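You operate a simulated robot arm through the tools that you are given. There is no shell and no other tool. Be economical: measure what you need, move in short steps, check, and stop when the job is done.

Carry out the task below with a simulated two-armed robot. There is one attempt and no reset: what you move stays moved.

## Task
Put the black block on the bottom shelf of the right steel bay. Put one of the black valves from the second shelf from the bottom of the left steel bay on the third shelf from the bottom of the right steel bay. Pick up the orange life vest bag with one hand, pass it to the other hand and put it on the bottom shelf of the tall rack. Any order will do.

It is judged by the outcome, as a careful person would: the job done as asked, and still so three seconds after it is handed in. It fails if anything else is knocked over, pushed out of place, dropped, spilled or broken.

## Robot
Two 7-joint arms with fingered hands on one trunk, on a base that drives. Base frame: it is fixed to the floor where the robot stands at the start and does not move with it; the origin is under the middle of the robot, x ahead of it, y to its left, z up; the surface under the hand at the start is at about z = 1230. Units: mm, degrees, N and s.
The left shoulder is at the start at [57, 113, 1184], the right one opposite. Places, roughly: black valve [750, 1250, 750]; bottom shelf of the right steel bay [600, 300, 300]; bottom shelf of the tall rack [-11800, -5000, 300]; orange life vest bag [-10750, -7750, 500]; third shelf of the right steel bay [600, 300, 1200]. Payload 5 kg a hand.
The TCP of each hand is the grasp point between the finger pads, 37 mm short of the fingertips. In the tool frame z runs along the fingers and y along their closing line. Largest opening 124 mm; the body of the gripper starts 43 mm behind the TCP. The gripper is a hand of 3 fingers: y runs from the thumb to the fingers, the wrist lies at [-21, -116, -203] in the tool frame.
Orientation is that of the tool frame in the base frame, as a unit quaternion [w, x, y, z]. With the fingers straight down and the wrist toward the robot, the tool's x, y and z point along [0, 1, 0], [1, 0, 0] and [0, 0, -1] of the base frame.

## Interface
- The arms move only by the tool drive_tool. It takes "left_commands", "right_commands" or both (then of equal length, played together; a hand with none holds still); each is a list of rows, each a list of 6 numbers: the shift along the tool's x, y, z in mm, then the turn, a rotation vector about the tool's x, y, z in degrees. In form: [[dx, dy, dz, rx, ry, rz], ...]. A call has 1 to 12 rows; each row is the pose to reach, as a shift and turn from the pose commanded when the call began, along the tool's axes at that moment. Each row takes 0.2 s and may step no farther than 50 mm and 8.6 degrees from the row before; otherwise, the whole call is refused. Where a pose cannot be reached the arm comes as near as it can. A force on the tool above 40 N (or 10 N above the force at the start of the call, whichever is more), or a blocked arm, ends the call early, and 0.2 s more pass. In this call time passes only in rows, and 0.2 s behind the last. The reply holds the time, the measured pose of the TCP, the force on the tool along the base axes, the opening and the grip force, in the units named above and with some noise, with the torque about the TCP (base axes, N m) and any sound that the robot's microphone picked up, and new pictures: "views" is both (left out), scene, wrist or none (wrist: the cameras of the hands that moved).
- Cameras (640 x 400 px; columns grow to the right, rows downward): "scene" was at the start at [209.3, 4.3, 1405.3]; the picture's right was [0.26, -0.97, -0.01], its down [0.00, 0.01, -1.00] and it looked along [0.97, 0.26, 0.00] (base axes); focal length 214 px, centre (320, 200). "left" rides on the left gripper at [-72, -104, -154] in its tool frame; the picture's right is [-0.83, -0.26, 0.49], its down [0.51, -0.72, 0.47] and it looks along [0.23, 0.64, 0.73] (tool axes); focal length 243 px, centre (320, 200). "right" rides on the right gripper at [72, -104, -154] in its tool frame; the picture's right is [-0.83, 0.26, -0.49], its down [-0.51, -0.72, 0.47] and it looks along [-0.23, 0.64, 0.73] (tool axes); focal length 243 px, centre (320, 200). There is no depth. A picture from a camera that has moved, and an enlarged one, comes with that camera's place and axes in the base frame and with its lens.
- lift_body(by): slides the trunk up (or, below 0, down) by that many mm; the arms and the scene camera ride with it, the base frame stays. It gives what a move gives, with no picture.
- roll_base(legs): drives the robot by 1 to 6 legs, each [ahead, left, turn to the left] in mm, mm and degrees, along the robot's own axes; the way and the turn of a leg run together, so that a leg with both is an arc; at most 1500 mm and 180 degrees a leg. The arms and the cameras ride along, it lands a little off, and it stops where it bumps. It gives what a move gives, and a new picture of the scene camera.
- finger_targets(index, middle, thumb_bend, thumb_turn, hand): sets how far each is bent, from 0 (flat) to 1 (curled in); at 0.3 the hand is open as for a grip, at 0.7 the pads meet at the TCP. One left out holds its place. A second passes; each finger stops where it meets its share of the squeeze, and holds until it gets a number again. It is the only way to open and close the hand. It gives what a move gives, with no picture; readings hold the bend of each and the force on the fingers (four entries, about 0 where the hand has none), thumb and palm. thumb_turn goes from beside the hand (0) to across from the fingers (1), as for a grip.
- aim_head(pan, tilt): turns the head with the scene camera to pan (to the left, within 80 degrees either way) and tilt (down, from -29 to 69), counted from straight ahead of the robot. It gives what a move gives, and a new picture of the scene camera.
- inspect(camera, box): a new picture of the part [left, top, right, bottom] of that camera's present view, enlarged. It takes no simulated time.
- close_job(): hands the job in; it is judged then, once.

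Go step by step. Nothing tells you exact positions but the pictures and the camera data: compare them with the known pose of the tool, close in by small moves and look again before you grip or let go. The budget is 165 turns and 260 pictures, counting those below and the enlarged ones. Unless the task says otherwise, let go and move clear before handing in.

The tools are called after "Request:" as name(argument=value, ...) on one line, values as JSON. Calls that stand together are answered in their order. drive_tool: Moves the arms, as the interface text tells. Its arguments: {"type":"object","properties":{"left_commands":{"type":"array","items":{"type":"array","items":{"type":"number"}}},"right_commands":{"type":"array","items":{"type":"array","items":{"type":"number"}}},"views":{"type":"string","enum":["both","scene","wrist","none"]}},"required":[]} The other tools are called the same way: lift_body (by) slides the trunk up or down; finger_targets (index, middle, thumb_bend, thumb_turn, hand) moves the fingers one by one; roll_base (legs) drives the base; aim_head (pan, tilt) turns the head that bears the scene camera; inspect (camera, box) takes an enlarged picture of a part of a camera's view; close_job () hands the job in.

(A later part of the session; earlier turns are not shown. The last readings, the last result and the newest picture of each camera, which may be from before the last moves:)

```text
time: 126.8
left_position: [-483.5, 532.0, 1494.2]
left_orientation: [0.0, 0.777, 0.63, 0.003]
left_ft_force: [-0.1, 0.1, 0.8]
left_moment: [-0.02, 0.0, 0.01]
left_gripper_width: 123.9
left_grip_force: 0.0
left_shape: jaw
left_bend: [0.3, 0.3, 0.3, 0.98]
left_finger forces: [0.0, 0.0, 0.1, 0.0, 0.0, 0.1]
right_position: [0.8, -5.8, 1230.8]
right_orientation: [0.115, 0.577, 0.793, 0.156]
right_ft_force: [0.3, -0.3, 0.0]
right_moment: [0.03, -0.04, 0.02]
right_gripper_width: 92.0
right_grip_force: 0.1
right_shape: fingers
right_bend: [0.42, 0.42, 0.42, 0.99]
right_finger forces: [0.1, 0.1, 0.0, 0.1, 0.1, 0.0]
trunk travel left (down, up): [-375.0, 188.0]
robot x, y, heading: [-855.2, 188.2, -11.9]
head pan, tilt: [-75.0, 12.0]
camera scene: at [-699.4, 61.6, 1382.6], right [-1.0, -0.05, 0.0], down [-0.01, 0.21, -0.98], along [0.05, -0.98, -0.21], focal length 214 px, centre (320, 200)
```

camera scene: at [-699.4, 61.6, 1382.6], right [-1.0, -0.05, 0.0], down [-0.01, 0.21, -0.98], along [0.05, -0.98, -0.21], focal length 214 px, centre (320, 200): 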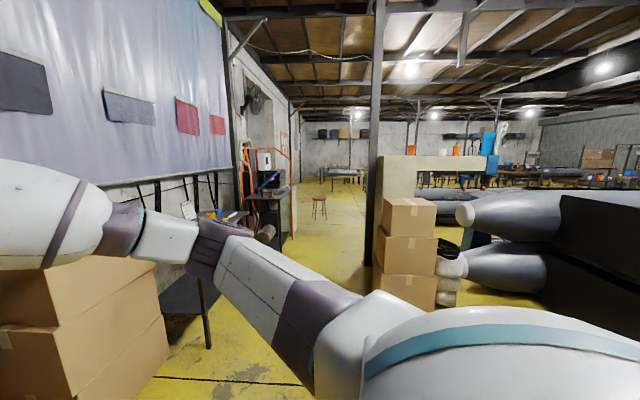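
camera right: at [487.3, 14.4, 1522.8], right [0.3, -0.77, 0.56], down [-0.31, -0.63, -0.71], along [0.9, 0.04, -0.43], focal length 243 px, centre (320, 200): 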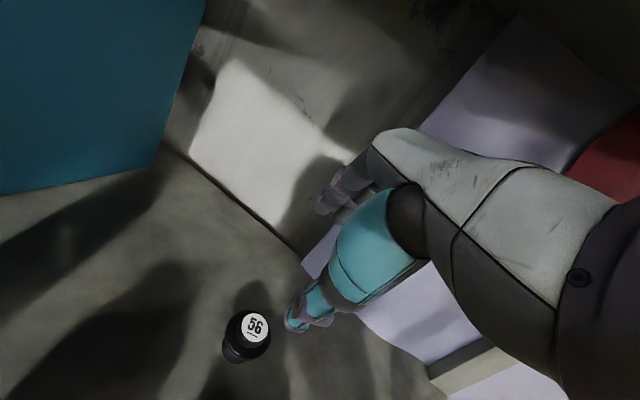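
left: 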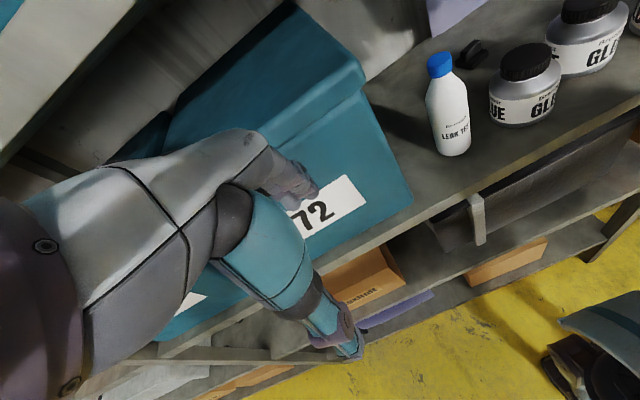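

All good there. Tuck the right arm in and turn toward the corridor (facing −y).

Request:
drive_tool(right_commands=[[9, -41, -5, 0, 0, 0], [19, -83, -10, 0, 0, 0], [28, -124, -16, 0, 0, 0], [38, -166, -21, 0, 0, 0], [47, -207, -26, 0, 0, 0], [57, -249, -31, 0, 0, 0], [66, -290, -37, 0, 0, 0], [76, -332, -42, 0, 0, 0], [85, -373, -47, 0, 0, 0]], views="none")

Request:
roll_base(legs=[[0, 0, -78]])

Request:
aim_head(pan=0, tilt=15)

```text
time: 128.8
left_position: [-482.5, 531.7, 1494.9]
left_orientation: [0.0, 0.776, 0.63, 0.003]
left_ft_force: [-0.6, -0.5, 0.6]
left_moment: [0.02, -0.03, 0.04]
left_gripper_width: 124.0
left_grip_force: 0.1
left_shape: jaw
left_bend: [0.3, 0.3, 0.3, 0.98]
left_finger forces: [0.1, 0.0, 0.0, 0.0, 0.1, 0.1]
right_position: [-323.3, -48.8, 1148.6]
right_orientation: [0.114, 0.577, 0.793, 0.156]
right_ft_force: [0.0, -0.1, 0.0]
right_moment: [0.01, -0.01, 0.03]
right_gripper_width: 92.0
right_grip_force: 0.1
right_shape: fingers
right_bend: [0.42, 0.42, 0.42, 0.99]
right_finger forces: [0.1, 0.1, 0.1, 0.0, 0.0, 0.1]
right hand out of reach, approached as far as the arm can: row 8, 9
trunk travel left (down, up): [-375.0, 188.0]
robot x, y, heading: [-852.2, 187.2, -12.1]
head pan, tilt: [-75.0, 12.0]
```

```text
time: 132.6
left_position: [-446.3, -113.5, 1494.1]
left_orientation: [0.002, 1.0, -0.009, 0.002]
left_ft_force: [-0.7, 0.4, 0.1]
left_moment: [0.0, 0.0, 0.01]
left_gripper_width: 124.1
left_grip_force: 0.0
left_shape: jaw
left_bend: [0.3, 0.3, 0.3, 0.98]
left_finger forces: [0.0, 0.1, 0.0, 0.0, 0.0, 0.1]
right_position: [-985.7, -379.9, 1148.8]
right_orientation: [0.187, 0.951, 0.243, 0.048]
right_ft_force: [-0.9, 0.6, 0.2]
right_moment: [-0.03, -0.01, 0.02]
right_gripper_width: 91.9
right_grip_force: 0.2
right_shape: fingers
right_bend: [0.42, 0.42, 0.42, 0.99]
right_finger forces: [0.1, 0.0, 0.0, 0.0, 0.0, 0.0]
trunk travel left (down, up): [-375.0, 188.0]
robot x, y, heading: [-855.1, 190.1, -91.2]
head pan, tilt: [-75.0, 12.0]
camera scene: at [-947.8, 10.8, 1382.6], right [-0.24, 0.97, 0.0], down [0.2, 0.05, -0.98], along [-0.95, -0.23, -0.21], focal length 214 px, centre (320, 200)
```

scene: 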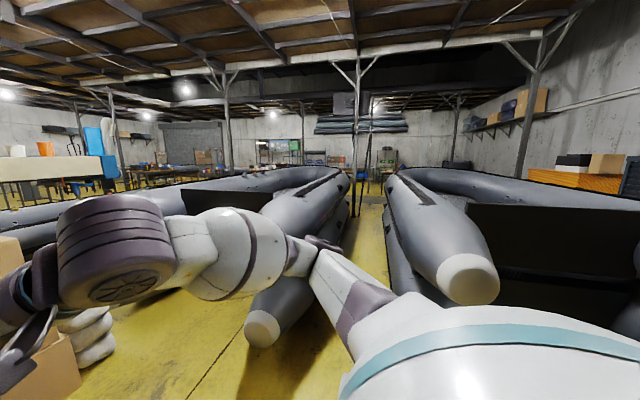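

```text
time: 134.1
left_position: [-445.3, -113.3, 1494.7]
left_orientation: [0.002, 1.0, -0.009, 0.002]
left_ft_force: [0.3, -0.5, -0.1]
left_moment: [-0.02, 0.05, 0.01]
left_gripper_width: 124.0
left_grip_force: 0.1
left_shape: jaw
left_bend: [0.3, 0.3, 0.3, 0.98]
left_finger forces: [0.0, 0.1, 0.0, 0.0, 0.0, 0.0]
right_position: [-986.5, -378.4, 1149.1]
right_orientation: [0.186, 0.951, 0.243, 0.047]
right_ft_force: [0.3, 0.2, -0.4]
right_moment: [-0.01, -0.02, 0.03]
right_gripper_width: 92.2
right_grip_force: 0.0
right_shape: fingers
right_bend: [0.42, 0.42, 0.42, 0.99]
right_finger forces: [0.0, 0.0, 0.1, 0.0, 0.0, 0.1]
trunk travel left (down, up): [-375.0, 188.0]
robot x, y, heading: [-852.3, 186.8, -90.8]
head pan, tilt: [0.0, 15.0]
camera scene: at [-859.3, -60.3, 1377.7], right [-1.0, 0.02, 0.0], down [0.01, 0.26, -0.97], along [-0.02, -0.97, -0.26], focal length 214 px, centre (320, 200)
```

scene: 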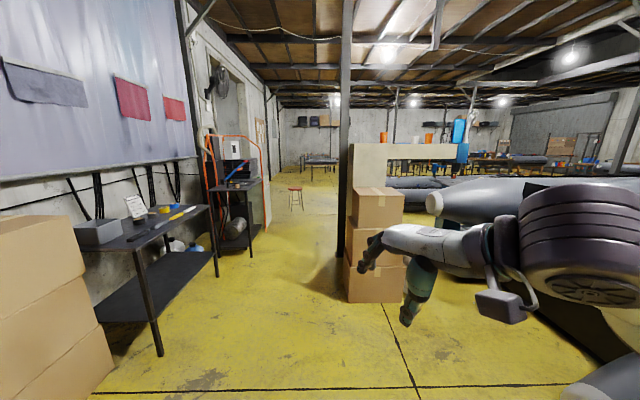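

Two boats lie to the west with a gap between them, and the tall rack is visible beyond. I raise the head to judge the routes.

Request:
lift_body(by=188)

Request:
aim_head(pan=-45, tilt=15)

Request:
aim_head(pan=-80, tilt=15)

Request:
inspect(camera="scene", box=[140, 80, 480, 290])

```text
time: 136.2
left_position: [-446.9, -114.4, 1680.9]
left_orientation: [0.0, 1.0, -0.011, 0.001]
left_ft_force: [0.1, 0.0, -0.9]
left_moment: [0.06, 0.01, 0.01]
left_gripper_width: 123.8
left_grip_force: 0.1
left_shape: jaw
left_bend: [0.3, 0.3, 0.3, 0.98]
left_finger forces: [0.1, 0.1, 0.0, 0.0, 0.0, 0.1]
right_position: [-985.8, -380.8, 1335.3]
right_orientation: [0.185, 0.951, 0.244, 0.048]
right_ft_force: [-0.3, 0.5, -0.4]
right_moment: [0.02, -0.05, 0.03]
right_gripper_width: 92.1
right_grip_force: 0.1
right_shape: fingers
right_bend: [0.42, 0.42, 0.42, 0.99]
right_finger forces: [0.1, 0.0, 0.1, 0.0, 0.0, 0.0]
trunk travel left (down, up): [-563.0, 0.0]
robot x, y, heading: [-857.3, 184.1, -91.1]
head pan, tilt: [0.0, 15.0]
```

```text
time: 137.3
left_position: [-446.5, -111.9, 1681.0]
left_orientation: [0.001, 1.0, -0.009, 0.002]
left_ft_force: [-1.2, -0.3, 0.4]
left_moment: [-0.04, -0.01, 0.05]
left_gripper_width: 124.1
left_grip_force: 0.1
left_shape: jaw
left_bend: [0.3, 0.3, 0.3, 0.98]
left_finger forces: [0.0, 0.1, 0.0, 0.1, 0.0, 0.0]
right_position: [-985.7, -379.0, 1336.9]
right_orientation: [0.187, 0.95, 0.244, 0.047]
right_ft_force: [0.6, -0.1, -0.4]
right_moment: [-0.02, 0.05, -0.04]
right_gripper_width: 91.8
right_grip_force: 0.0
right_shape: fingers
right_bend: [0.42, 0.42, 0.42, 0.99]
right_finger forces: [0.1, 0.0, 0.0, 0.0, 0.0, 0.0]
trunk travel left (down, up): [-563.0, 0.0]
robot x, y, heading: [-851.4, 184.4, -91.2]
head pan, tilt: [-45.0, 15.0]
camera scene: at [-922.2, 94.4, 1596.0], right [-0.69, 0.72, 0.0], down [0.19, 0.18, -0.97], along [-0.7, -0.67, -0.26], focal length 214 px, centre (320, 200)
```

scene: 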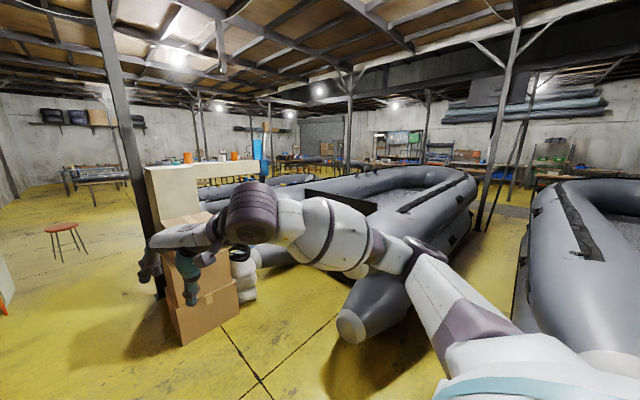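

```text
time: 138.3
left_position: [-446.1, -113.3, 1682.5]
left_orientation: [0.002, 1.0, -0.011, 0.001]
left_ft_force: [0.0, 0.5, -0.1]
left_moment: [0.0, -0.01, 0.04]
left_gripper_width: 123.8
left_grip_force: 0.0
left_shape: jaw
left_bend: [0.3, 0.3, 0.3, 0.98]
left_finger forces: [0.0, 0.1, 0.0, 0.1, 0.0, 0.0]
right_position: [-986.4, -378.5, 1335.9]
right_orientation: [0.188, 0.95, 0.243, 0.047]
right_ft_force: [0.2, 0.2, -0.1]
right_moment: [0.03, -0.02, 0.01]
right_gripper_width: 92.1
right_grip_force: 0.0
right_shape: fingers
right_bend: [0.42, 0.42, 0.42, 0.99]
right_finger forces: [0.1, 0.0, 0.1, 0.0, 0.0, 0.0]
trunk travel left (down, up): [-563.0, 0.0]
robot x, y, heading: [-857.2, 184.9, -91.1]
head pan, tilt: [-80.0, 15.0]
camera scene: at [-947.3, 144.1, 1596.0], right [-0.15, 0.99, 0.0], down [0.26, 0.04, -0.97], along [-0.95, -0.15, -0.26], focal length 214 px, centre (320, 200)
```

scene: 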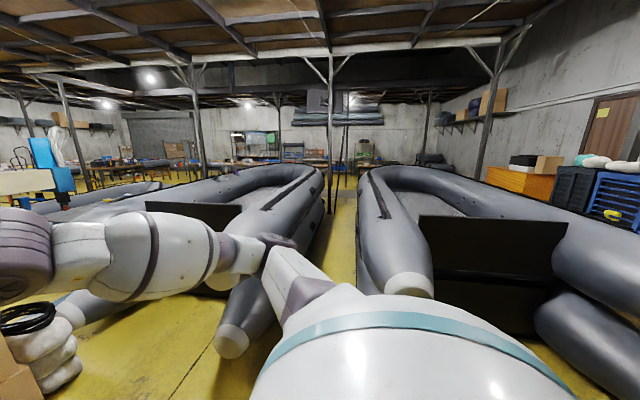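

```text
1.88 times, centred on (310, 185) of scene
camera zoom: at [-947.3, 144.1, 1596.0], right [-0.15, 0.99, 0.0], down [0.26, 0.04, -0.97], along [-0.95, -0.15, -0.26], focal length 404 px, centre (339, 228)
```

zoom: 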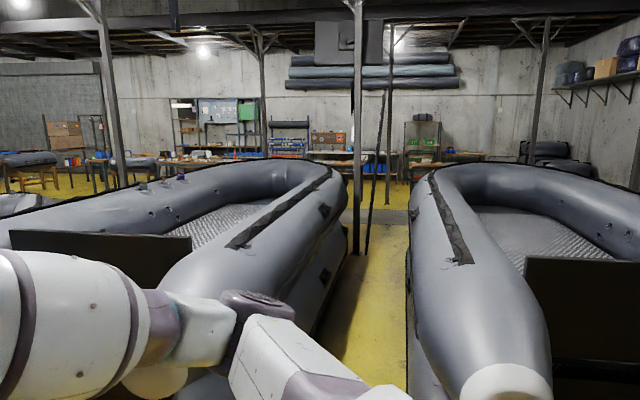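

The gap holds a column, so I take the corridor instead: centre at x ≈ −560, then drive along −y and look west.

Request:
roll_base(legs=[[0, 300, 1.1], [1400, 0, 0]])

Request:
aim_head(pan=-20, tilt=15)

```text
time: 148.0
left_position: [-184.4, -1521.8, 1683.0]
left_orientation: [0.003, 1.0, -0.017, 0.002]
left_ft_force: [0.0, 0.5, -0.5]
left_moment: [0.02, -0.04, 0.0]
left_gripper_width: 124.0
left_grip_force: 0.1
left_shape: jaw
left_bend: [0.3, 0.3, 0.3, 0.98]
left_finger forces: [0.1, 0.1, 0.0, 0.0, 0.1, 0.0]
right_position: [-725.4, -1781.2, 1337.7]
right_orientation: [0.188, 0.952, 0.237, 0.045]
right_ft_force: [1.0, -0.3, 0.3]
right_moment: [0.0, 0.02, -0.01]
right_gripper_width: 92.1
right_grip_force: 0.0
right_shape: fingers
right_bend: [0.42, 0.42, 0.42, 0.99]
right_finger forces: [0.1, 0.1, 0.0, 0.0, 0.0, 0.1]
trunk travel left (down, up): [-563.0, 0.0]
robot x, y, heading: [-587.0, -1215.4, -92.0]
head pan, tilt: [-80.0, 15.0]
camera scene: at [-680.5, -1257.8, 1596.1], right [-0.14, 0.99, 0.0], down [0.26, 0.04, -0.97], along [-0.96, -0.14, -0.26], focal length 214 px, centre (320, 200)
```

scene: 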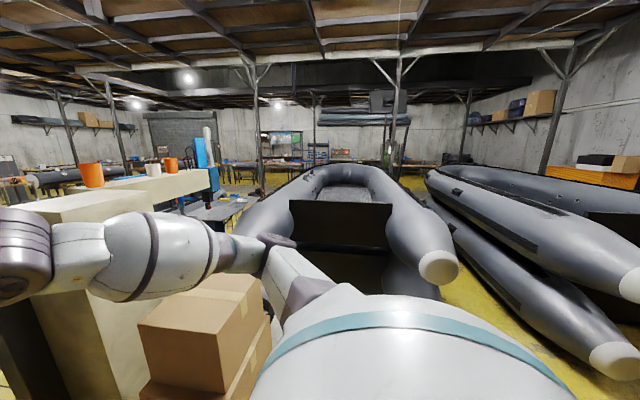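

```text
time: 149.3
left_position: [-182.8, -1523.1, 1682.3]
left_orientation: [0.002, 1.0, -0.017, 0.002]
left_ft_force: [-0.6, -0.4, 0.0]
left_moment: [0.01, 0.04, -0.03]
left_gripper_width: 123.8
left_grip_force: 0.1
left_shape: jaw
left_bend: [0.3, 0.3, 0.3, 0.98]
left_finger forces: [0.0, 0.1, 0.0, 0.1, 0.1, 0.1]
right_position: [-726.2, -1780.9, 1336.6]
right_orientation: [0.188, 0.952, 0.237, 0.047]
right_ft_force: [-0.8, 0.4, -0.6]
right_moment: [-0.01, -0.01, -0.02]
right_gripper_width: 91.9
right_grip_force: 0.0
right_shape: fingers
right_bend: [0.42, 0.42, 0.42, 0.99]
right_finger forces: [0.1, 0.1, 0.0, 0.0, 0.1, 0.0]
trunk travel left (down, up): [-563.0, 0.0]
robot x, y, heading: [-587.4, -1218.3, -92.0]
head pan, tilt: [-20.0, 15.0]
camera scene: at [-622.9, -1332.2, 1596.0], right [-0.93, 0.37, 0.0], down [0.1, 0.24, -0.97], along [-0.36, -0.9, -0.26], focal length 214 px, centre (320, 200)
```

scene: 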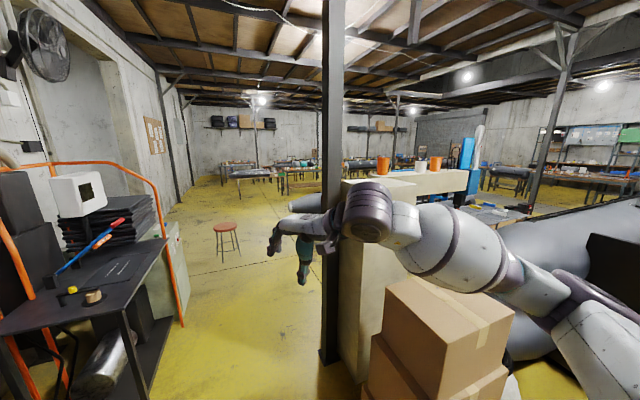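

The column's at x ≈ −1133 and the right elbow sticks out too far. I extend the right arm forward to draw the elbow in before passing.

Request:
drive_tool(right_commands=[[-11, 41, 17, 0, 0, 0], [-21, 82, 33, 0, 0, 0], [-32, 123, 50, 0, 0, 0], [-43, 163, 67, 0, 0, 0], [-54, 204, 84, 0, 0, 0], [-64, 245, 100, 0, 0, 0], [-75, 286, 117, 0, 0, 0]], views="none")

Request:
aim_head(pan=-50, tilt=25)

```text
time: 150.9
left_position: [-180.7, -1523.5, 1681.1]
left_orientation: [0.0, 1.0, -0.017, 0.0]
left_ft_force: [0.8, 0.0, 0.2]
left_moment: [0.03, 0.0, 0.0]
left_gripper_width: 124.0
left_grip_force: 0.0
left_shape: jaw
left_bend: [0.3, 0.3, 0.3, 0.98]
left_finger forces: [0.0, 0.0, 0.0, 0.0, 0.0, 0.1]
right_position: [-643.7, -2093.1, 1339.4]
right_orientation: [0.187, 0.952, 0.237, 0.046]
right_ft_force: [0.4, -1.5, 0.5]
right_moment: [0.0, -0.02, 0.03]
right_gripper_width: 91.9
right_grip_force: 0.1
right_shape: fingers
right_bend: [0.42, 0.42, 0.42, 0.99]
right_finger forces: [0.0, 0.0, 0.0, 0.0, 0.1, 0.0]
trunk travel left (down, up): [-563.0, 0.0]
robot x, y, heading: [-587.5, -1218.4, -91.8]
head pan, tilt: [-20.0, 15.0]
```

```text
time: 151.9
left_position: [-183.2, -1522.7, 1682.4]
left_orientation: [0.002, 1.0, -0.017, 0.002]
left_ft_force: [-0.1, 1.0, 0.0]
left_moment: [0.03, -0.04, 0.02]
left_gripper_width: 123.9
left_grip_force: 0.1
left_shape: jaw
left_bend: [0.3, 0.3, 0.3, 0.98]
left_finger forces: [0.1, 0.0, 0.0, 0.0, 0.0, 0.0]
right_position: [-646.2, -2091.8, 1339.8]
right_orientation: [0.187, 0.952, 0.238, 0.047]
right_ft_force: [-0.1, 0.4, 0.4]
right_moment: [-0.01, 0.0, -0.02]
right_gripper_width: 92.3
right_grip_force: 0.0
right_shape: fingers
right_bend: [0.42, 0.42, 0.42, 0.99]
right_finger forces: [0.1, 0.0, 0.1, 0.1, 0.0, 0.1]
trunk travel left (down, up): [-563.0, 0.0]
robot x, y, heading: [-588.6, -1216.4, -92.2]
head pan, tilt: [-50.0, 25.0]
camera scene: at [-661.0, -1302.4, 1579.8], right [-0.62, 0.79, 0.0], down [0.33, 0.26, -0.91], along [-0.71, -0.56, -0.42], focal length 214 px, centre (320, 200)
```

scene: 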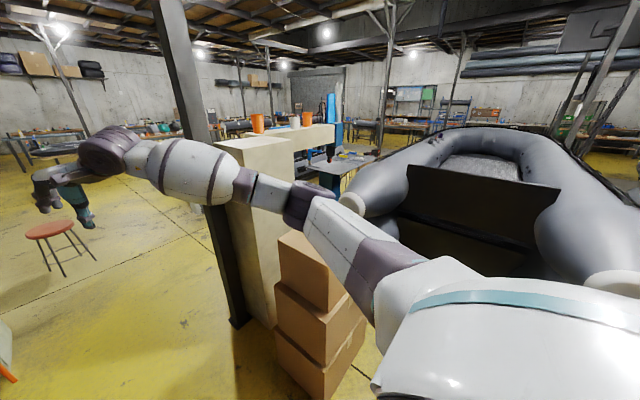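

Request:
roll_base(legs=[[0, 20, 2], [1450, 0, 0]])

Request:
aim_head(pan=-60, tilt=15)

```text
time: 159.5
left_position: [-139.4, -2948.1, 1684.0]
left_orientation: [0.003, 1.0, 0.004, 0.003]
left_ft_force: [-0.5, 0.6, -0.5]
left_moment: [0.0, 0.0, 0.0]
left_gripper_width: 124.1
left_grip_force: 0.0
left_shape: jaw
left_bend: [0.3, 0.3, 0.3, 0.98]
left_finger forces: [0.1, 0.0, 0.0, 0.1, 0.1, 0.1]
right_position: [-576.9, -3535.2, 1340.5]
right_orientation: [0.187, 0.947, 0.257, 0.05]
right_ft_force: [0.3, 0.4, 1.2]
right_moment: [0.04, 0.0, 0.03]
right_gripper_width: 92.0
right_grip_force: 0.1
right_shape: fingers
right_bend: [0.42, 0.42, 0.42, 0.99]
right_finger forces: [0.0, 0.1, 0.1, 0.0, 0.1, 0.1]
trunk travel left (down, up): [-563.0, 0.0]
robot x, y, heading: [-559.8, -2659.6, -89.4]
head pan, tilt: [-50.0, 25.0]
camera scene: at [-626.5, -2749.4, 1579.9], right [-0.65, 0.76, 0.0], down [0.32, 0.27, -0.91], along [-0.69, -0.59, -0.42], focal length 214 px, centre (320, 200)
```

scene: 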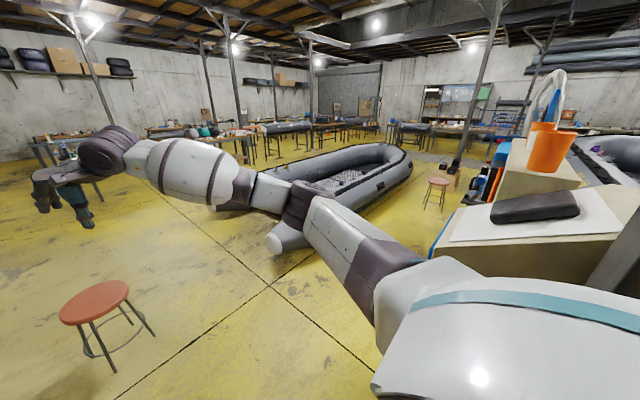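

```text
time: 160.2
left_position: [-139.1, -2949.9, 1682.6]
left_orientation: [0.003, 1.0, 0.005, 0.002]
left_ft_force: [0.2, 0.4, 0.1]
left_moment: [0.01, -0.04, 0.0]
left_gripper_width: 124.0
left_grip_force: 0.0
left_shape: jaw
left_bend: [0.3, 0.3, 0.3, 0.98]
left_finger forces: [0.0, 0.0, 0.0, 0.0, 0.1, 0.0]
right_position: [-577.1, -3537.8, 1338.4]
right_orientation: [0.187, 0.947, 0.257, 0.05]
right_ft_force: [0.5, -0.2, -0.7]
right_moment: [-0.01, -0.01, 0.04]
right_gripper_width: 92.1
right_grip_force: 0.1
right_shape: fingers
right_bend: [0.42, 0.42, 0.42, 0.99]
right_finger forces: [0.1, 0.0, 0.1, 0.0, 0.0, 0.0]
trunk travel left (down, up): [-563.0, 0.0]
robot x, y, heading: [-556.3, -2660.6, -89.3]
head pan, tilt: [-60.0, 15.0]
camera scene: at [-636.9, -2737.9, 1596.0], right [-0.51, 0.86, 0.0], down [0.22, 0.13, -0.97], along [-0.83, -0.49, -0.26], focal length 214 px, centre (320, 200)
```

scene: 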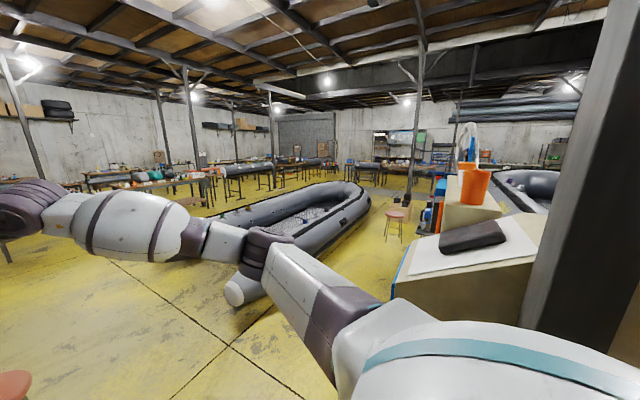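

Request:
inspect(camera="scene", box=[220, 110, 460, 260])

Request:
inspect(camera="scene", box=[280, 120, 400, 195])

```text
2.67 times, centred on (340, 185) of scene
camera zoom: at [-636.9, -2737.9, 1596.0], right [-0.51, 0.86, 0.0], down [0.22, 0.13, -0.97], along [-0.83, -0.49, -0.26], focal length 572 px, centre (267, 240)
```

zoom: 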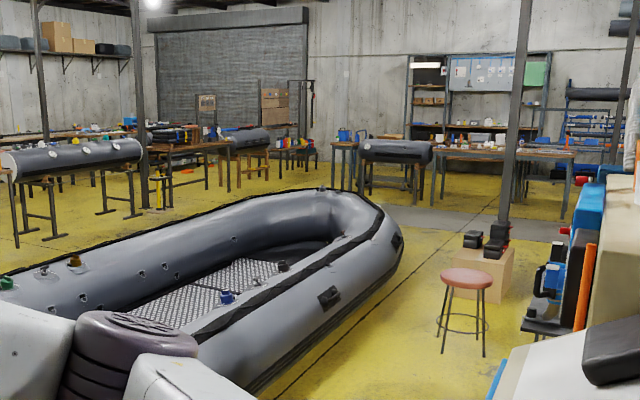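

```text
5.33 times, centred on (340, 158) of scene
camera zoom: at [-636.9, -2737.9, 1596.0], right [-0.51, 0.86, 0.0], down [0.22, 0.13, -0.97], along [-0.83, -0.49, -0.26], focal length 1144 px, centre (213, 427)
```

zoom: 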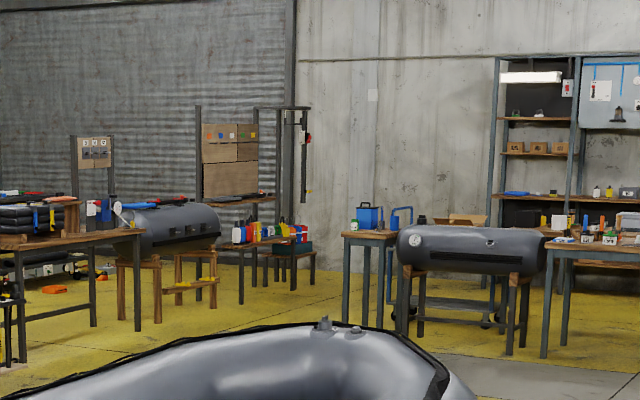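

The floor opens up here; the third boat and stools remain to be skirted. I go on past the desk and look along the south side.

Request:
roll_base(legs=[[1100, 0, 0], [350, -450, 0]])

Request:
aim_head(pan=-40, tilt=15)

```text
time: 169.8
left_position: [-573.7, -4411.1, 1682.7]
left_orientation: [0.002, 1.0, -0.002, 0.001]
left_ft_force: [-0.4, -0.3, -0.3]
left_moment: [0.02, 0.01, 0.06]
left_gripper_width: 123.8
left_grip_force: 0.1
left_shape: jaw
left_bend: [0.3, 0.3, 0.3, 0.98]
left_finger forces: [0.0, 0.1, 0.1, 0.1, 0.1, 0.0]
right_position: [-1019.8, -4992.5, 1339.8]
right_orientation: [0.187, 0.948, 0.252, 0.049]
right_ft_force: [-1.5, -0.7, -0.2]
right_moment: [-0.02, 0.04, -0.04]
right_gripper_width: 92.2
right_grip_force: 0.0
right_shape: fingers
right_bend: [0.42, 0.42, 0.42, 0.99]
right_finger forces: [0.1, 0.0, 0.0, 0.1, 0.0, 0.1]
trunk travel left (down, up): [-563.0, 0.0]
robot x, y, heading: [-984.9, -4119.8, -90.0]
head pan, tilt: [-60.0, 15.0]
camera scene: at [-1067.8, -4192.1, 1596.2], right [-0.5, 0.87, 0.0], down [0.22, 0.13, -0.97], along [-0.84, -0.48, -0.26], focal length 214 px, centre (320, 200)
```

scene: 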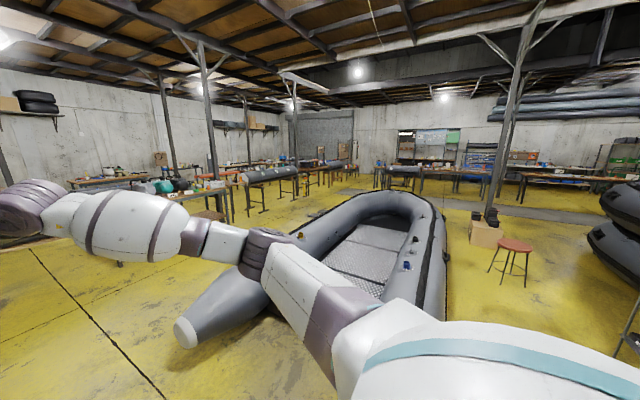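

```text
time: 170.7
left_position: [-574.5, -4411.1, 1682.2]
left_orientation: [0.003, 1.0, -0.002, 0.001]
left_ft_force: [-0.1, -0.1, -0.3]
left_moment: [0.03, -0.01, -0.01]
left_gripper_width: 124.1
left_grip_force: 0.0
left_shape: jaw
left_bend: [0.3, 0.3, 0.3, 0.98]
left_finger forces: [0.1, 0.0, 0.0, 0.0, 0.0, 0.1]
right_position: [-1021.2, -4992.3, 1339.1]
right_orientation: [0.187, 0.948, 0.251, 0.05]
right_ft_force: [0.0, -0.2, -0.5]
right_moment: [0.03, 0.0, -0.01]
right_gripper_width: 92.1
right_grip_force: 0.1
right_shape: fingers
right_bend: [0.42, 0.42, 0.42, 0.99]
right_finger forces: [0.0, 0.0, 0.1, 0.1, 0.0, 0.1]
trunk travel left (down, up): [-563.0, 0.0]
robot x, y, heading: [-989.3, -4119.0, -90.3]
head pan, tilt: [-40.0, 15.0]
camera scene: at [-1048.3, -4218.0, 1596.0], right [-0.76, 0.65, 0.0], down [0.17, 0.2, -0.97], along [-0.62, -0.74, -0.26], focal length 214 px, centre (320, 200)
```

scene: 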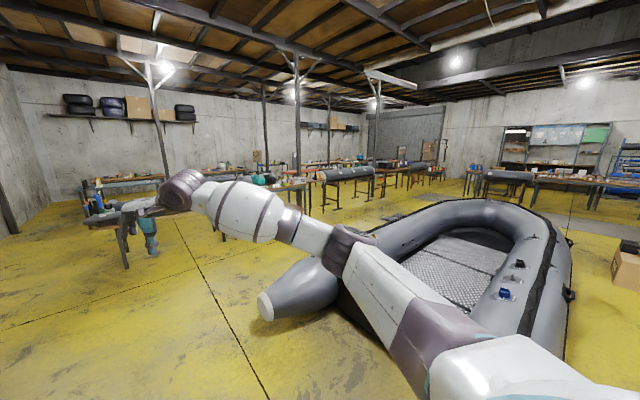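

A wide lane (y ≈ −6000 to −7700) runs west on the south side of the boat. I drive down to y ≈ −6500, turn west and continue.

Request:
roll_base(legs=[[1200, 0, 0.3], [1200, 0, 0], [0, 0, -90], [1400, 200, 0]])

Request:
aim_head(pan=15, tilt=12)

```text
time: 192.9
left_position: [-2674.3, -7081.6, 1683.2]
left_orientation: [-0.003, -0.702, 0.712, 0.002]
left_ft_force: [-0.9, 0.6, -0.3]
left_moment: [0.01, 0.0, -0.03]
left_gripper_width: 123.8
left_grip_force: 0.0
left_shape: jaw
left_bend: [0.3, 0.3, 0.3, 0.98]
left_finger forces: [0.1, 0.1, 0.0, 0.0, 0.0, 0.0]
right_position: [-3252.6, -6632.1, 1340.6]
right_orientation: [0.166, 0.846, -0.496, -0.098]
right_ft_force: [0.4, 0.1, -0.2]
right_moment: [0.01, 0.04, -0.04]
right_gripper_width: 92.3
right_grip_force: 0.0
right_shape: fingers
right_bend: [0.42, 0.42, 0.42, 0.99]
right_finger forces: [0.0, 0.1, 0.0, 0.0, 0.0, 0.0]
trunk travel left (down, up): [-563.0, 0.0]
robot x, y, heading: [-2378.7, -6671.8, 179.2]
head pan, tilt: [-40.0, 15.0]
camera scene: at [-2475.8, -6611.5, 1596.2], right [0.65, 0.76, 0.0], down [0.2, -0.17, -0.97], along [-0.73, 0.63, -0.26], focal length 214 px, centre (320, 200)
```

scene: 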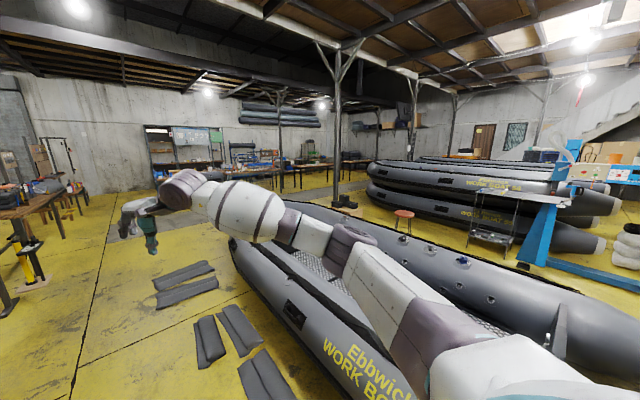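

```text
time: 194.1
left_position: [-2675.0, -7082.4, 1682.6]
left_orientation: [-0.003, -0.702, 0.712, 0.001]
left_ft_force: [0.1, -0.5, -0.1]
left_moment: [0.02, 0.0, -0.05]
left_gripper_width: 124.0
left_grip_force: 0.0
left_shape: jaw
left_bend: [0.3, 0.3, 0.3, 0.98]
left_finger forces: [0.0, 0.0, 0.0, 0.0, 0.0, 0.1]
right_position: [-3254.1, -6630.6, 1339.6]
right_orientation: [0.167, 0.846, -0.497, -0.098]
right_ft_force: [0.4, -0.2, -0.1]
right_moment: [0.01, -0.03, -0.01]
right_gripper_width: 92.2
right_grip_force: 0.1
right_shape: fingers
right_bend: [0.42, 0.42, 0.42, 0.99]
right_finger forces: [0.0, 0.0, 0.1, 0.0, 0.0, 0.0]
trunk travel left (down, up): [-563.0, 0.0]
robot x, y, heading: [-2380.6, -6671.9, 179.3]
head pan, tilt: [15.0, 12.0]
camera scene: at [-2496.4, -6695.5, 1600.9], right [-0.25, 0.97, 0.0], down [0.2, 0.05, -0.98], along [-0.95, -0.24, -0.21], focal length 214 px, centre (320, 200)
```

scene: 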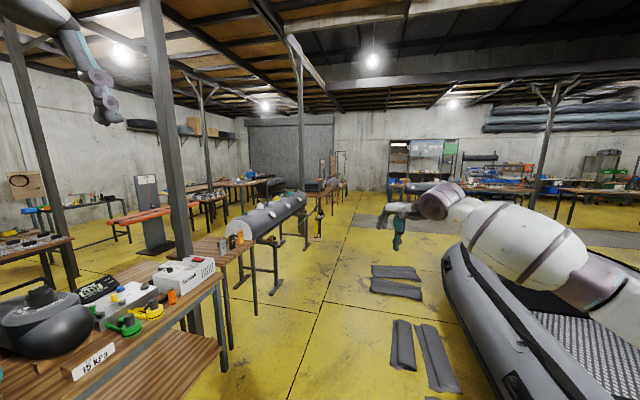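

Lane between tables and the floor pads is about y = −7600 to −6700. I extend the left arm forward too, to narrow the robot, then continue along y ≈ −7130.

Request:
drive_tool(left_commands=[[-15, 38, 23, 0, 0, 0], [-30, 77, 47, 0, 0, 0], [-45, 115, 70, 0, 0, 0], [-60, 153, 93, 0, 0, 0], [-75, 192, 117, 0, 0, 0], [-90, 230, 140, 0, 0, 0], [-105, 268, 163, 0, 0, 0], [-120, 307, 187, 0, 0, 0], [-135, 345, 210, 0, 0, 0], [-150, 383, 233, 0, 0, 0], [-165, 422, 257, 0, 0, 0], [-180, 460, 280, 0, 0, 0]], views="scene")

Request:
aim_head(pan=45, tilt=25)

```text
time: 196.7
left_position: [-3137.8, -6897.4, 1402.2]
left_orientation: [-0.002, -0.703, 0.712, -0.002]
left_ft_force: [-1.6, -0.7, -0.3]
left_moment: [-0.02, -0.04, -0.03]
left_gripper_width: 123.9
left_grip_force: 0.0
left_shape: jaw
left_bend: [0.3, 0.3, 0.3, 0.98]
left_finger forces: [0.0, 0.0, 0.1, 0.1, 0.0, 0.0]
right_position: [-3257.1, -6630.9, 1334.8]
right_orientation: [0.165, 0.846, -0.498, -0.097]
right_ft_force: [-0.4, 0.3, -0.6]
right_moment: [-0.04, -0.06, 0.0]
right_gripper_width: 92.0
right_grip_force: 0.1
right_shape: fingers
right_bend: [0.42, 0.42, 0.42, 0.99]
right_finger forces: [0.1, 0.0, 0.0, 0.0, 0.0, 0.1]
trunk travel left (down, up): [-563.0, 0.0]
robot x, y, heading: [-2377.1, -6670.5, 178.8]
head pan, tilt: [15.0, 12.0]
camera scene: at [-2501.1, -6694.0, 1600.3], right [-0.25, 0.97, 0.0], down [0.2, 0.05, -0.98], along [-0.95, -0.24, -0.21], focal length 214 px, centre (320, 200)
```

scene: 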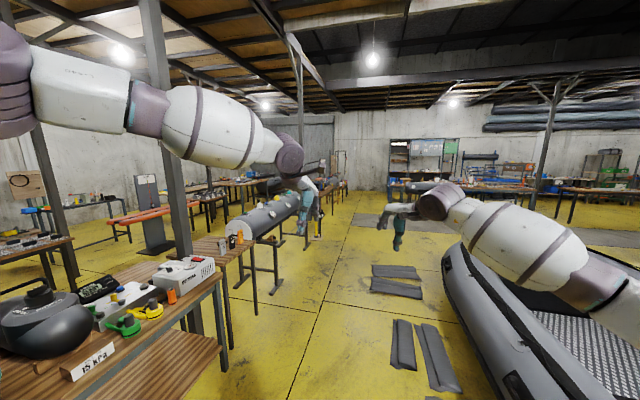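

```text
time: 197.7
left_position: [-3133.1, -6898.9, 1406.3]
left_orientation: [-0.003, -0.703, 0.711, 0.0]
left_ft_force: [0.6, 0.6, 0.1]
left_moment: [0.02, 0.01, -0.02]
left_gripper_width: 123.8
left_grip_force: 0.2
left_shape: jaw
left_bend: [0.3, 0.3, 0.3, 0.98]
left_finger forces: [0.1, 0.1, 0.0, 0.1, 0.1, 0.0]
right_position: [-3252.3, -6632.5, 1340.4]
right_orientation: [0.167, 0.846, -0.497, -0.098]
right_ft_force: [0.3, -0.1, -0.4]
right_moment: [0.01, 0.0, -0.02]
right_gripper_width: 92.3
right_grip_force: 0.1
right_shape: fingers
right_bend: [0.42, 0.42, 0.42, 0.99]
right_finger forces: [0.0, 0.0, 0.0, 0.0, 0.0, 0.0]
trunk travel left (down, up): [-563.0, 0.0]
robot x, y, heading: [-2379.7, -6672.6, 179.2]
head pan, tilt: [45.0, 25.0]
camera scene: at [-2471.3, -6737.2, 1579.9], right [-0.7, 0.72, 0.0], down [0.3, 0.29, -0.91], along [-0.65, -0.63, -0.42], focal length 214 px, centre (320, 200)
```

scene: 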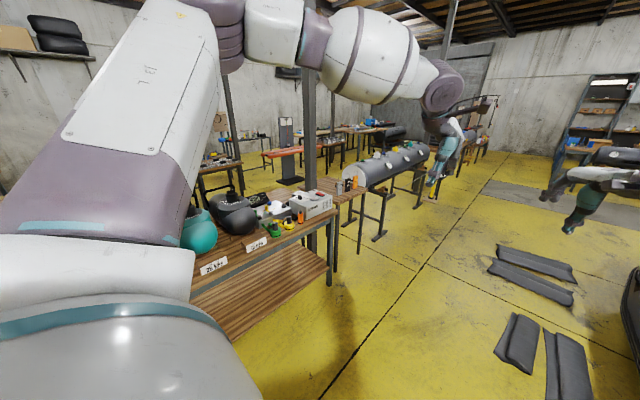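

Request:
roll_base(legs=[[600, 480, 0.8], [1400, 0, 0], [1200, 0, 0]])

Request:
aim_head(pan=0, tilt=15)

```text
time: 214.7
left_position: [-6339.4, -7452.4, 1406.5]
left_orientation: [0.002, 0.719, -0.695, 0.0]
left_ft_force: [-0.3, 0.5, 0.4]
left_moment: [-0.01, -0.02, -0.01]
left_gripper_width: 123.6
left_grip_force: 0.1
left_shape: jaw
left_bend: [0.3, 0.3, 0.3, 0.98]
left_finger forces: [0.1, 0.0, 0.0, 0.0, 0.0, 0.0]
right_position: [-6473.4, -7190.1, 1341.8]
right_orientation: [0.17, 0.857, -0.477, -0.095]
right_ft_force: [-0.2, -0.3, -0.2]
right_moment: [-0.03, -0.01, 0.02]
right_gripper_width: 92.2
right_grip_force: 0.1
right_shape: fingers
right_bend: [0.42, 0.42, 0.42, 0.99]
right_finger forces: [0.0, 0.0, 0.0, 0.2, 0.0, 0.0]
trunk travel left (down, up): [-563.0, 0.0]
robot x, y, heading: [-5595.8, -7190.7, -178.0]
head pan, tilt: [45.0, 25.0]
camera scene: at [-5687.2, -7258.1, 1580.0], right [-0.73, 0.68, 0.0], down [0.29, 0.31, -0.91], along [-0.62, -0.66, -0.42], focal length 214 px, centre (320, 200)
```

scene: 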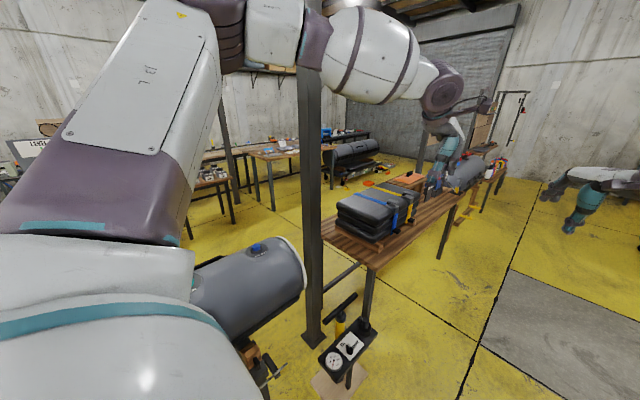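

```text
time: 215.8
left_position: [-6341.5, -7451.2, 1406.0]
left_orientation: [0.003, 0.719, -0.695, 0.0]
left_ft_force: [-0.6, 0.4, -0.6]
left_moment: [0.01, -0.01, 0.0]
left_gripper_width: 123.8
left_grip_force: 0.0
left_shape: jaw
left_bend: [0.3, 0.3, 0.3, 0.98]
left_finger forces: [0.0, 0.0, 0.1, 0.0, 0.1, 0.1]
right_position: [-6474.0, -7188.8, 1339.6]
right_orientation: [0.169, 0.857, -0.477, -0.094]
right_ft_force: [-0.4, -0.1, 0.1]
right_moment: [-0.01, 0.02, 0.03]
right_gripper_width: 92.0
right_grip_force: 0.1
right_shape: fingers
right_bend: [0.42, 0.42, 0.42, 0.99]
right_finger forces: [0.0, 0.0, 0.0, 0.1, 0.0, 0.0]
trunk travel left (down, up): [-563.0, 0.0]
robot x, y, heading: [-5595.1, -7189.2, -178.0]
head pan, tilt: [0.0, 15.0]
camera scene: at [-5719.4, -7194.2, 1595.9], right [-0.04, 1.0, 0.0], down [0.26, 0.01, -0.97], along [-0.97, -0.04, -0.26], focal length 214 px, centre (320, 200)
```

scene: 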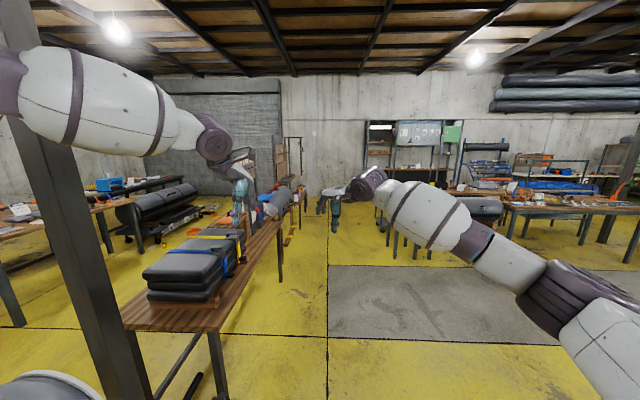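

Request:
inspect(camera="scene", box=[180, 120, 340, 260])

Request:
inspect(camera="scene", box=[340, 100, 520, 260])

```text
2.86 times, centred on (260, 190) of scene
camera zoom: at [-5719.4, -7194.2, 1595.9], right [-0.04, 1.0, 0.0], down [0.26, 0.01, -0.97], along [-0.97, -0.04, -0.26], focal length 613 px, centre (491, 229)
```

zoom: 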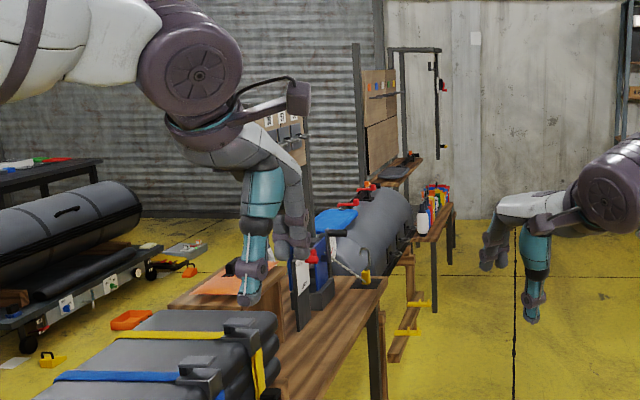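

```text
2.50 times, centred on (430, 180) of scene
camera zoom: at [-5719.4, -7194.2, 1595.9], right [-0.04, 1.0, 0.0], down [0.26, 0.01, -0.97], along [-0.97, -0.04, -0.26], focal length 536 px, centre (45, 250)
```

zoom: 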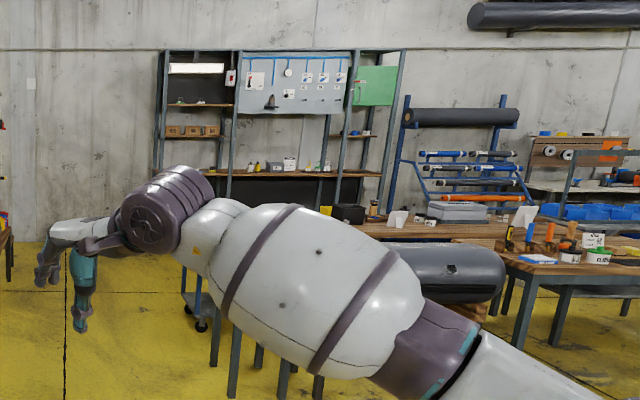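

Request:
roll_base(legs=[[0, 0, -2], [1400, -60, 0], [1000, -60, 0]])

Request:
aim_head(pan=8, tilt=20)

```text
time: 227.9
left_position: [-8731.8, -7290.5, 1406.8]
left_orientation: [-0.003, -0.705, 0.709, 0.001]
left_ft_force: [0.5, 0.0, 0.4]
left_moment: [0.02, 0.0, 0.01]
left_gripper_width: 123.9
left_grip_force: 0.0
left_shape: jaw
left_bend: [0.3, 0.3, 0.3, 0.98]
left_finger forces: [0.0, 0.1, 0.2, 0.1, 0.0, 0.0]
right_position: [-8855.6, -7025.3, 1340.5]
right_orientation: [0.168, 0.848, -0.493, -0.098]
right_ft_force: [0.4, -1.3, 0.5]
right_moment: [-0.01, -0.01, -0.01]
right_gripper_width: 92.1
right_grip_force: 0.0
right_shape: fingers
right_bend: [0.42, 0.42, 0.42, 0.99]
right_finger forces: [0.1, 0.0, 0.1, 0.0, 0.0, 0.0]
trunk travel left (down, up): [-563.0, 0.0]
robot x, y, heading: [-7982.2, -7054.1, 179.7]
head pan, tilt: [0.0, 15.0]
camera scene: at [-8099.9, -7058.7, 1596.3], right [0.0, 1.0, 0.0], down [0.26, 0.0, -0.97], along [-0.97, 0.0, -0.26], focal length 214 px, centre (320, 200)
```

scene: 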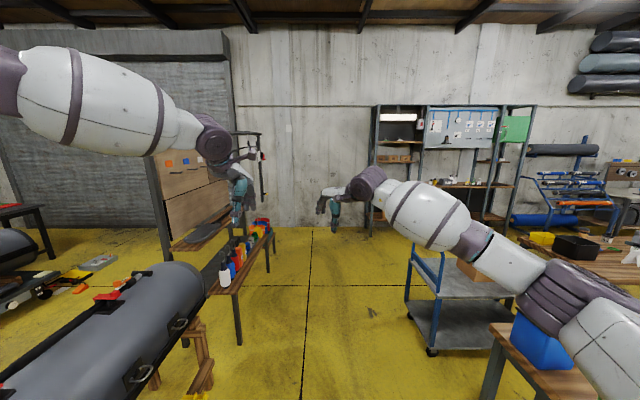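

```text
time: 228.6
left_position: [-8733.9, -7291.3, 1405.4]
left_orientation: [-0.003, -0.705, 0.709, 0.001]
left_ft_force: [0.3, -0.5, 0.9]
left_moment: [0.0, 0.02, 0.05]
left_gripper_width: 123.8
left_grip_force: 0.0
left_shape: jaw
left_bend: [0.3, 0.3, 0.3, 0.98]
left_finger forces: [0.0, 0.0, 0.0, 0.0, 0.0, 0.0]
right_position: [-8856.2, -7024.4, 1340.5]
right_orientation: [0.166, 0.848, -0.493, -0.098]
right_ft_force: [-0.6, -0.2, -0.4]
right_moment: [0.03, -0.01, 0.04]
right_gripper_width: 92.3
right_grip_force: 0.2
right_shape: fingers
right_bend: [0.42, 0.42, 0.42, 0.99]
right_finger forces: [0.0, 0.0, 0.1, 0.0, 0.0, 0.1]
trunk travel left (down, up): [-563.0, 0.0]
robot x, y, heading: [-7980.3, -7056.7, 179.8]
head pan, tilt: [8.0, 20.0]
camera scene: at [-8099.8, -7071.5, 1588.0], right [-0.13, 0.99, 0.0], down [0.34, 0.05, -0.94], along [-0.93, -0.13, -0.34], focal length 214 px, centre (320, 200)
```

scene: 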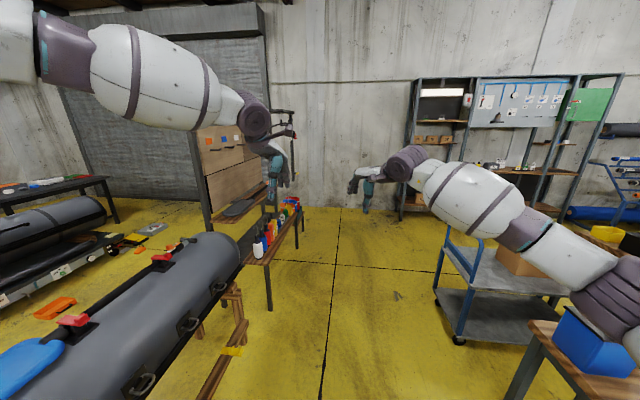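

Request:
inspect(camera="scene", box=[230, 170, 340, 250])

Request:
inspect(camera="scene", box=[380, 60, 640, 260])

```text
5.00 times, centred on (285, 210) of scene
camera zoom: at [-8099.8, -7071.5, 1588.0], right [-0.13, 0.99, 0.0], down [0.34, 0.05, -0.94], along [-0.93, -0.13, -0.34], focal length 1072 px, centre (495, 150)
```

zoom: 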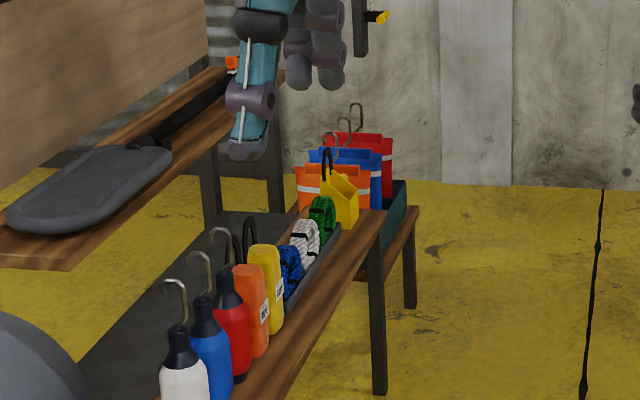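

```text
2.00 times, centred on (510, 160) of scene
camera zoom: at [-8099.8, -7071.5, 1588.0], right [-0.13, 0.99, 0.0], down [0.34, 0.05, -0.94], along [-0.93, -0.13, -0.34], focal length 429 px, centre (-60, 280)
```

zoom: 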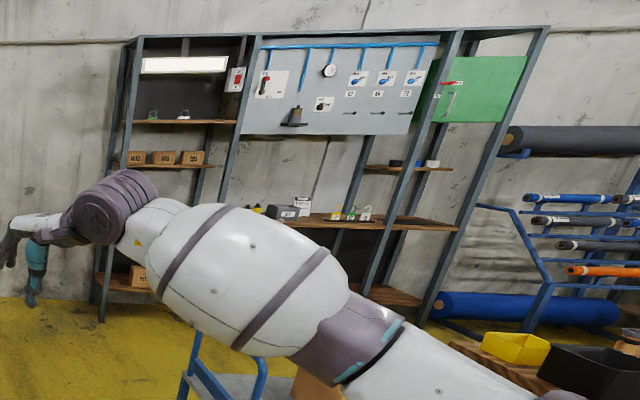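

The life-vest bags (red, blue, orange, with hook handles) stand in a bin beyond the bench, and the tall rack is against the wall. I drive closer.

Request:
roll_base(legs=[[1300, -80, 0]])

Request:
aim_head(pan=30, tilt=30)

Request:
inspect(camera="scene", box=[200, 100, 440, 300])

```text
time: 235.2
left_position: [-10050.0, -7186.8, 1406.9]
left_orientation: [-0.003, -0.701, 0.713, 0.001]
left_ft_force: [0.1, -0.4, -0.1]
left_moment: [-0.04, -0.02, -0.05]
left_gripper_width: 123.9
left_grip_force: 0.0
left_shape: jaw
left_bend: [0.3, 0.3, 0.3, 0.98]
left_finger forces: [0.0, 0.0, 0.1, 0.0, 0.0, 0.0]
right_position: [-10169.1, -6919.7, 1340.3]
right_orientation: [0.167, 0.844, -0.499, -0.1]
right_ft_force: [0.0, -0.5, -0.3]
right_moment: [0.0, 0.0, 0.01]
right_gripper_width: 92.0
right_grip_force: 0.1
right_shape: fingers
right_bend: [0.42, 0.42, 0.42, 0.99]
right_finger forces: [0.0, 0.0, 0.0, 0.1, 0.0, 0.1]
trunk travel left (down, up): [-563.0, 0.0]
robot x, y, heading: [-9293.0, -6962.7, 178.9]
head pan, tilt: [8.0, 20.0]
camera scene: at [-9413.9, -6976.4, 1588.1], right [-0.12, 0.99, 0.0], down [0.34, 0.04, -0.94], along [-0.93, -0.11, -0.34], focal length 214 px, centre (320, 200)
```

scene: 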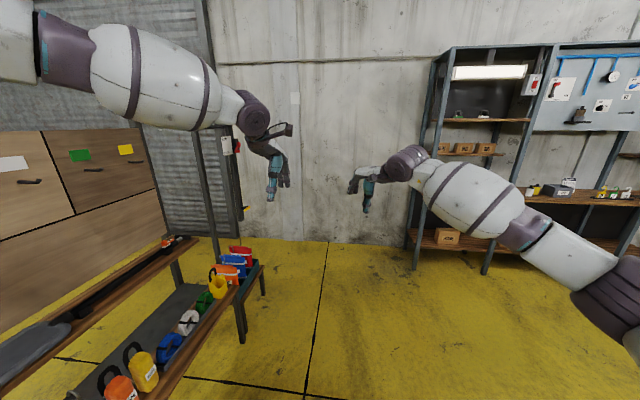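

```text
time: 236.1
left_position: [-10052.0, -7186.5, 1405.2]
left_orientation: [-0.002, -0.701, 0.713, 0.0]
left_ft_force: [0.7, -0.2, -0.1]
left_moment: [-0.01, -0.02, 0.0]
left_gripper_width: 124.0
left_grip_force: 0.1
left_shape: jaw
left_bend: [0.3, 0.3, 0.3, 0.98]
left_finger forces: [0.0, 0.0, 0.1, 0.0, 0.0, 0.0]
right_position: [-10170.3, -6919.3, 1339.9]
right_orientation: [0.167, 0.845, -0.499, -0.098]
right_ft_force: [-0.2, 0.9, -0.5]
right_moment: [-0.01, -0.01, -0.03]
right_gripper_width: 92.0
right_grip_force: 0.1
right_shape: fingers
right_bend: [0.42, 0.42, 0.42, 0.99]
right_finger forces: [0.1, 0.0, 0.1, 0.0, 0.0, 0.0]
trunk travel left (down, up): [-563.0, 0.0]
robot x, y, heading: [-9296.8, -6963.8, 179.3]
head pan, tilt: [30.0, 30.0]
camera scene: at [-9402.2, -7008.8, 1571.8], right [-0.48, 0.88, 0.0], down [0.44, 0.24, -0.87], along [-0.76, -0.42, -0.5], focal length 214 px, centre (320, 200)
```

scene: 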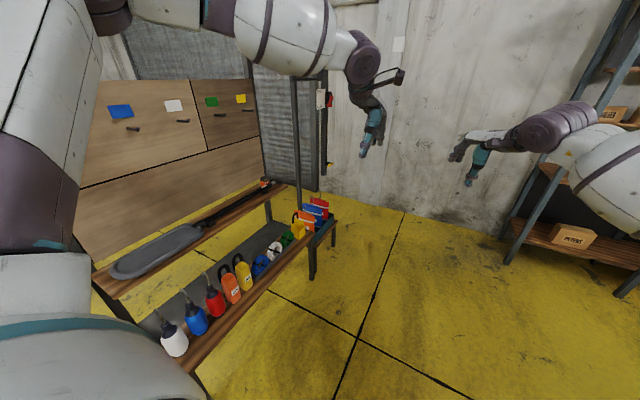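

```text
2.00 times, centred on (320, 200) of scene
camera zoom: at [-9402.2, -7008.8, 1571.8], right [-0.48, 0.88, 0.0], down [0.44, 0.24, -0.87], along [-0.76, -0.42, -0.5], focal length 429 px, centre (320, 200)
```

zoom: 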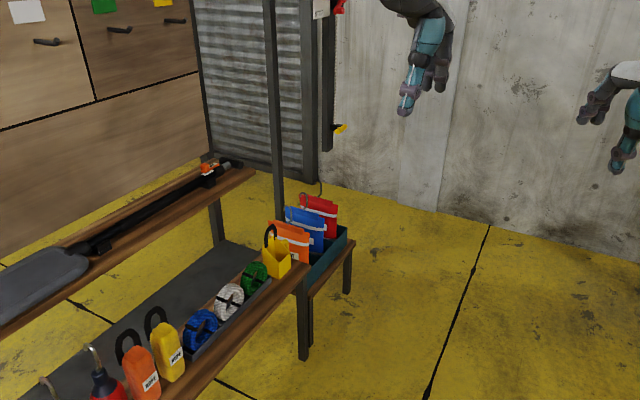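

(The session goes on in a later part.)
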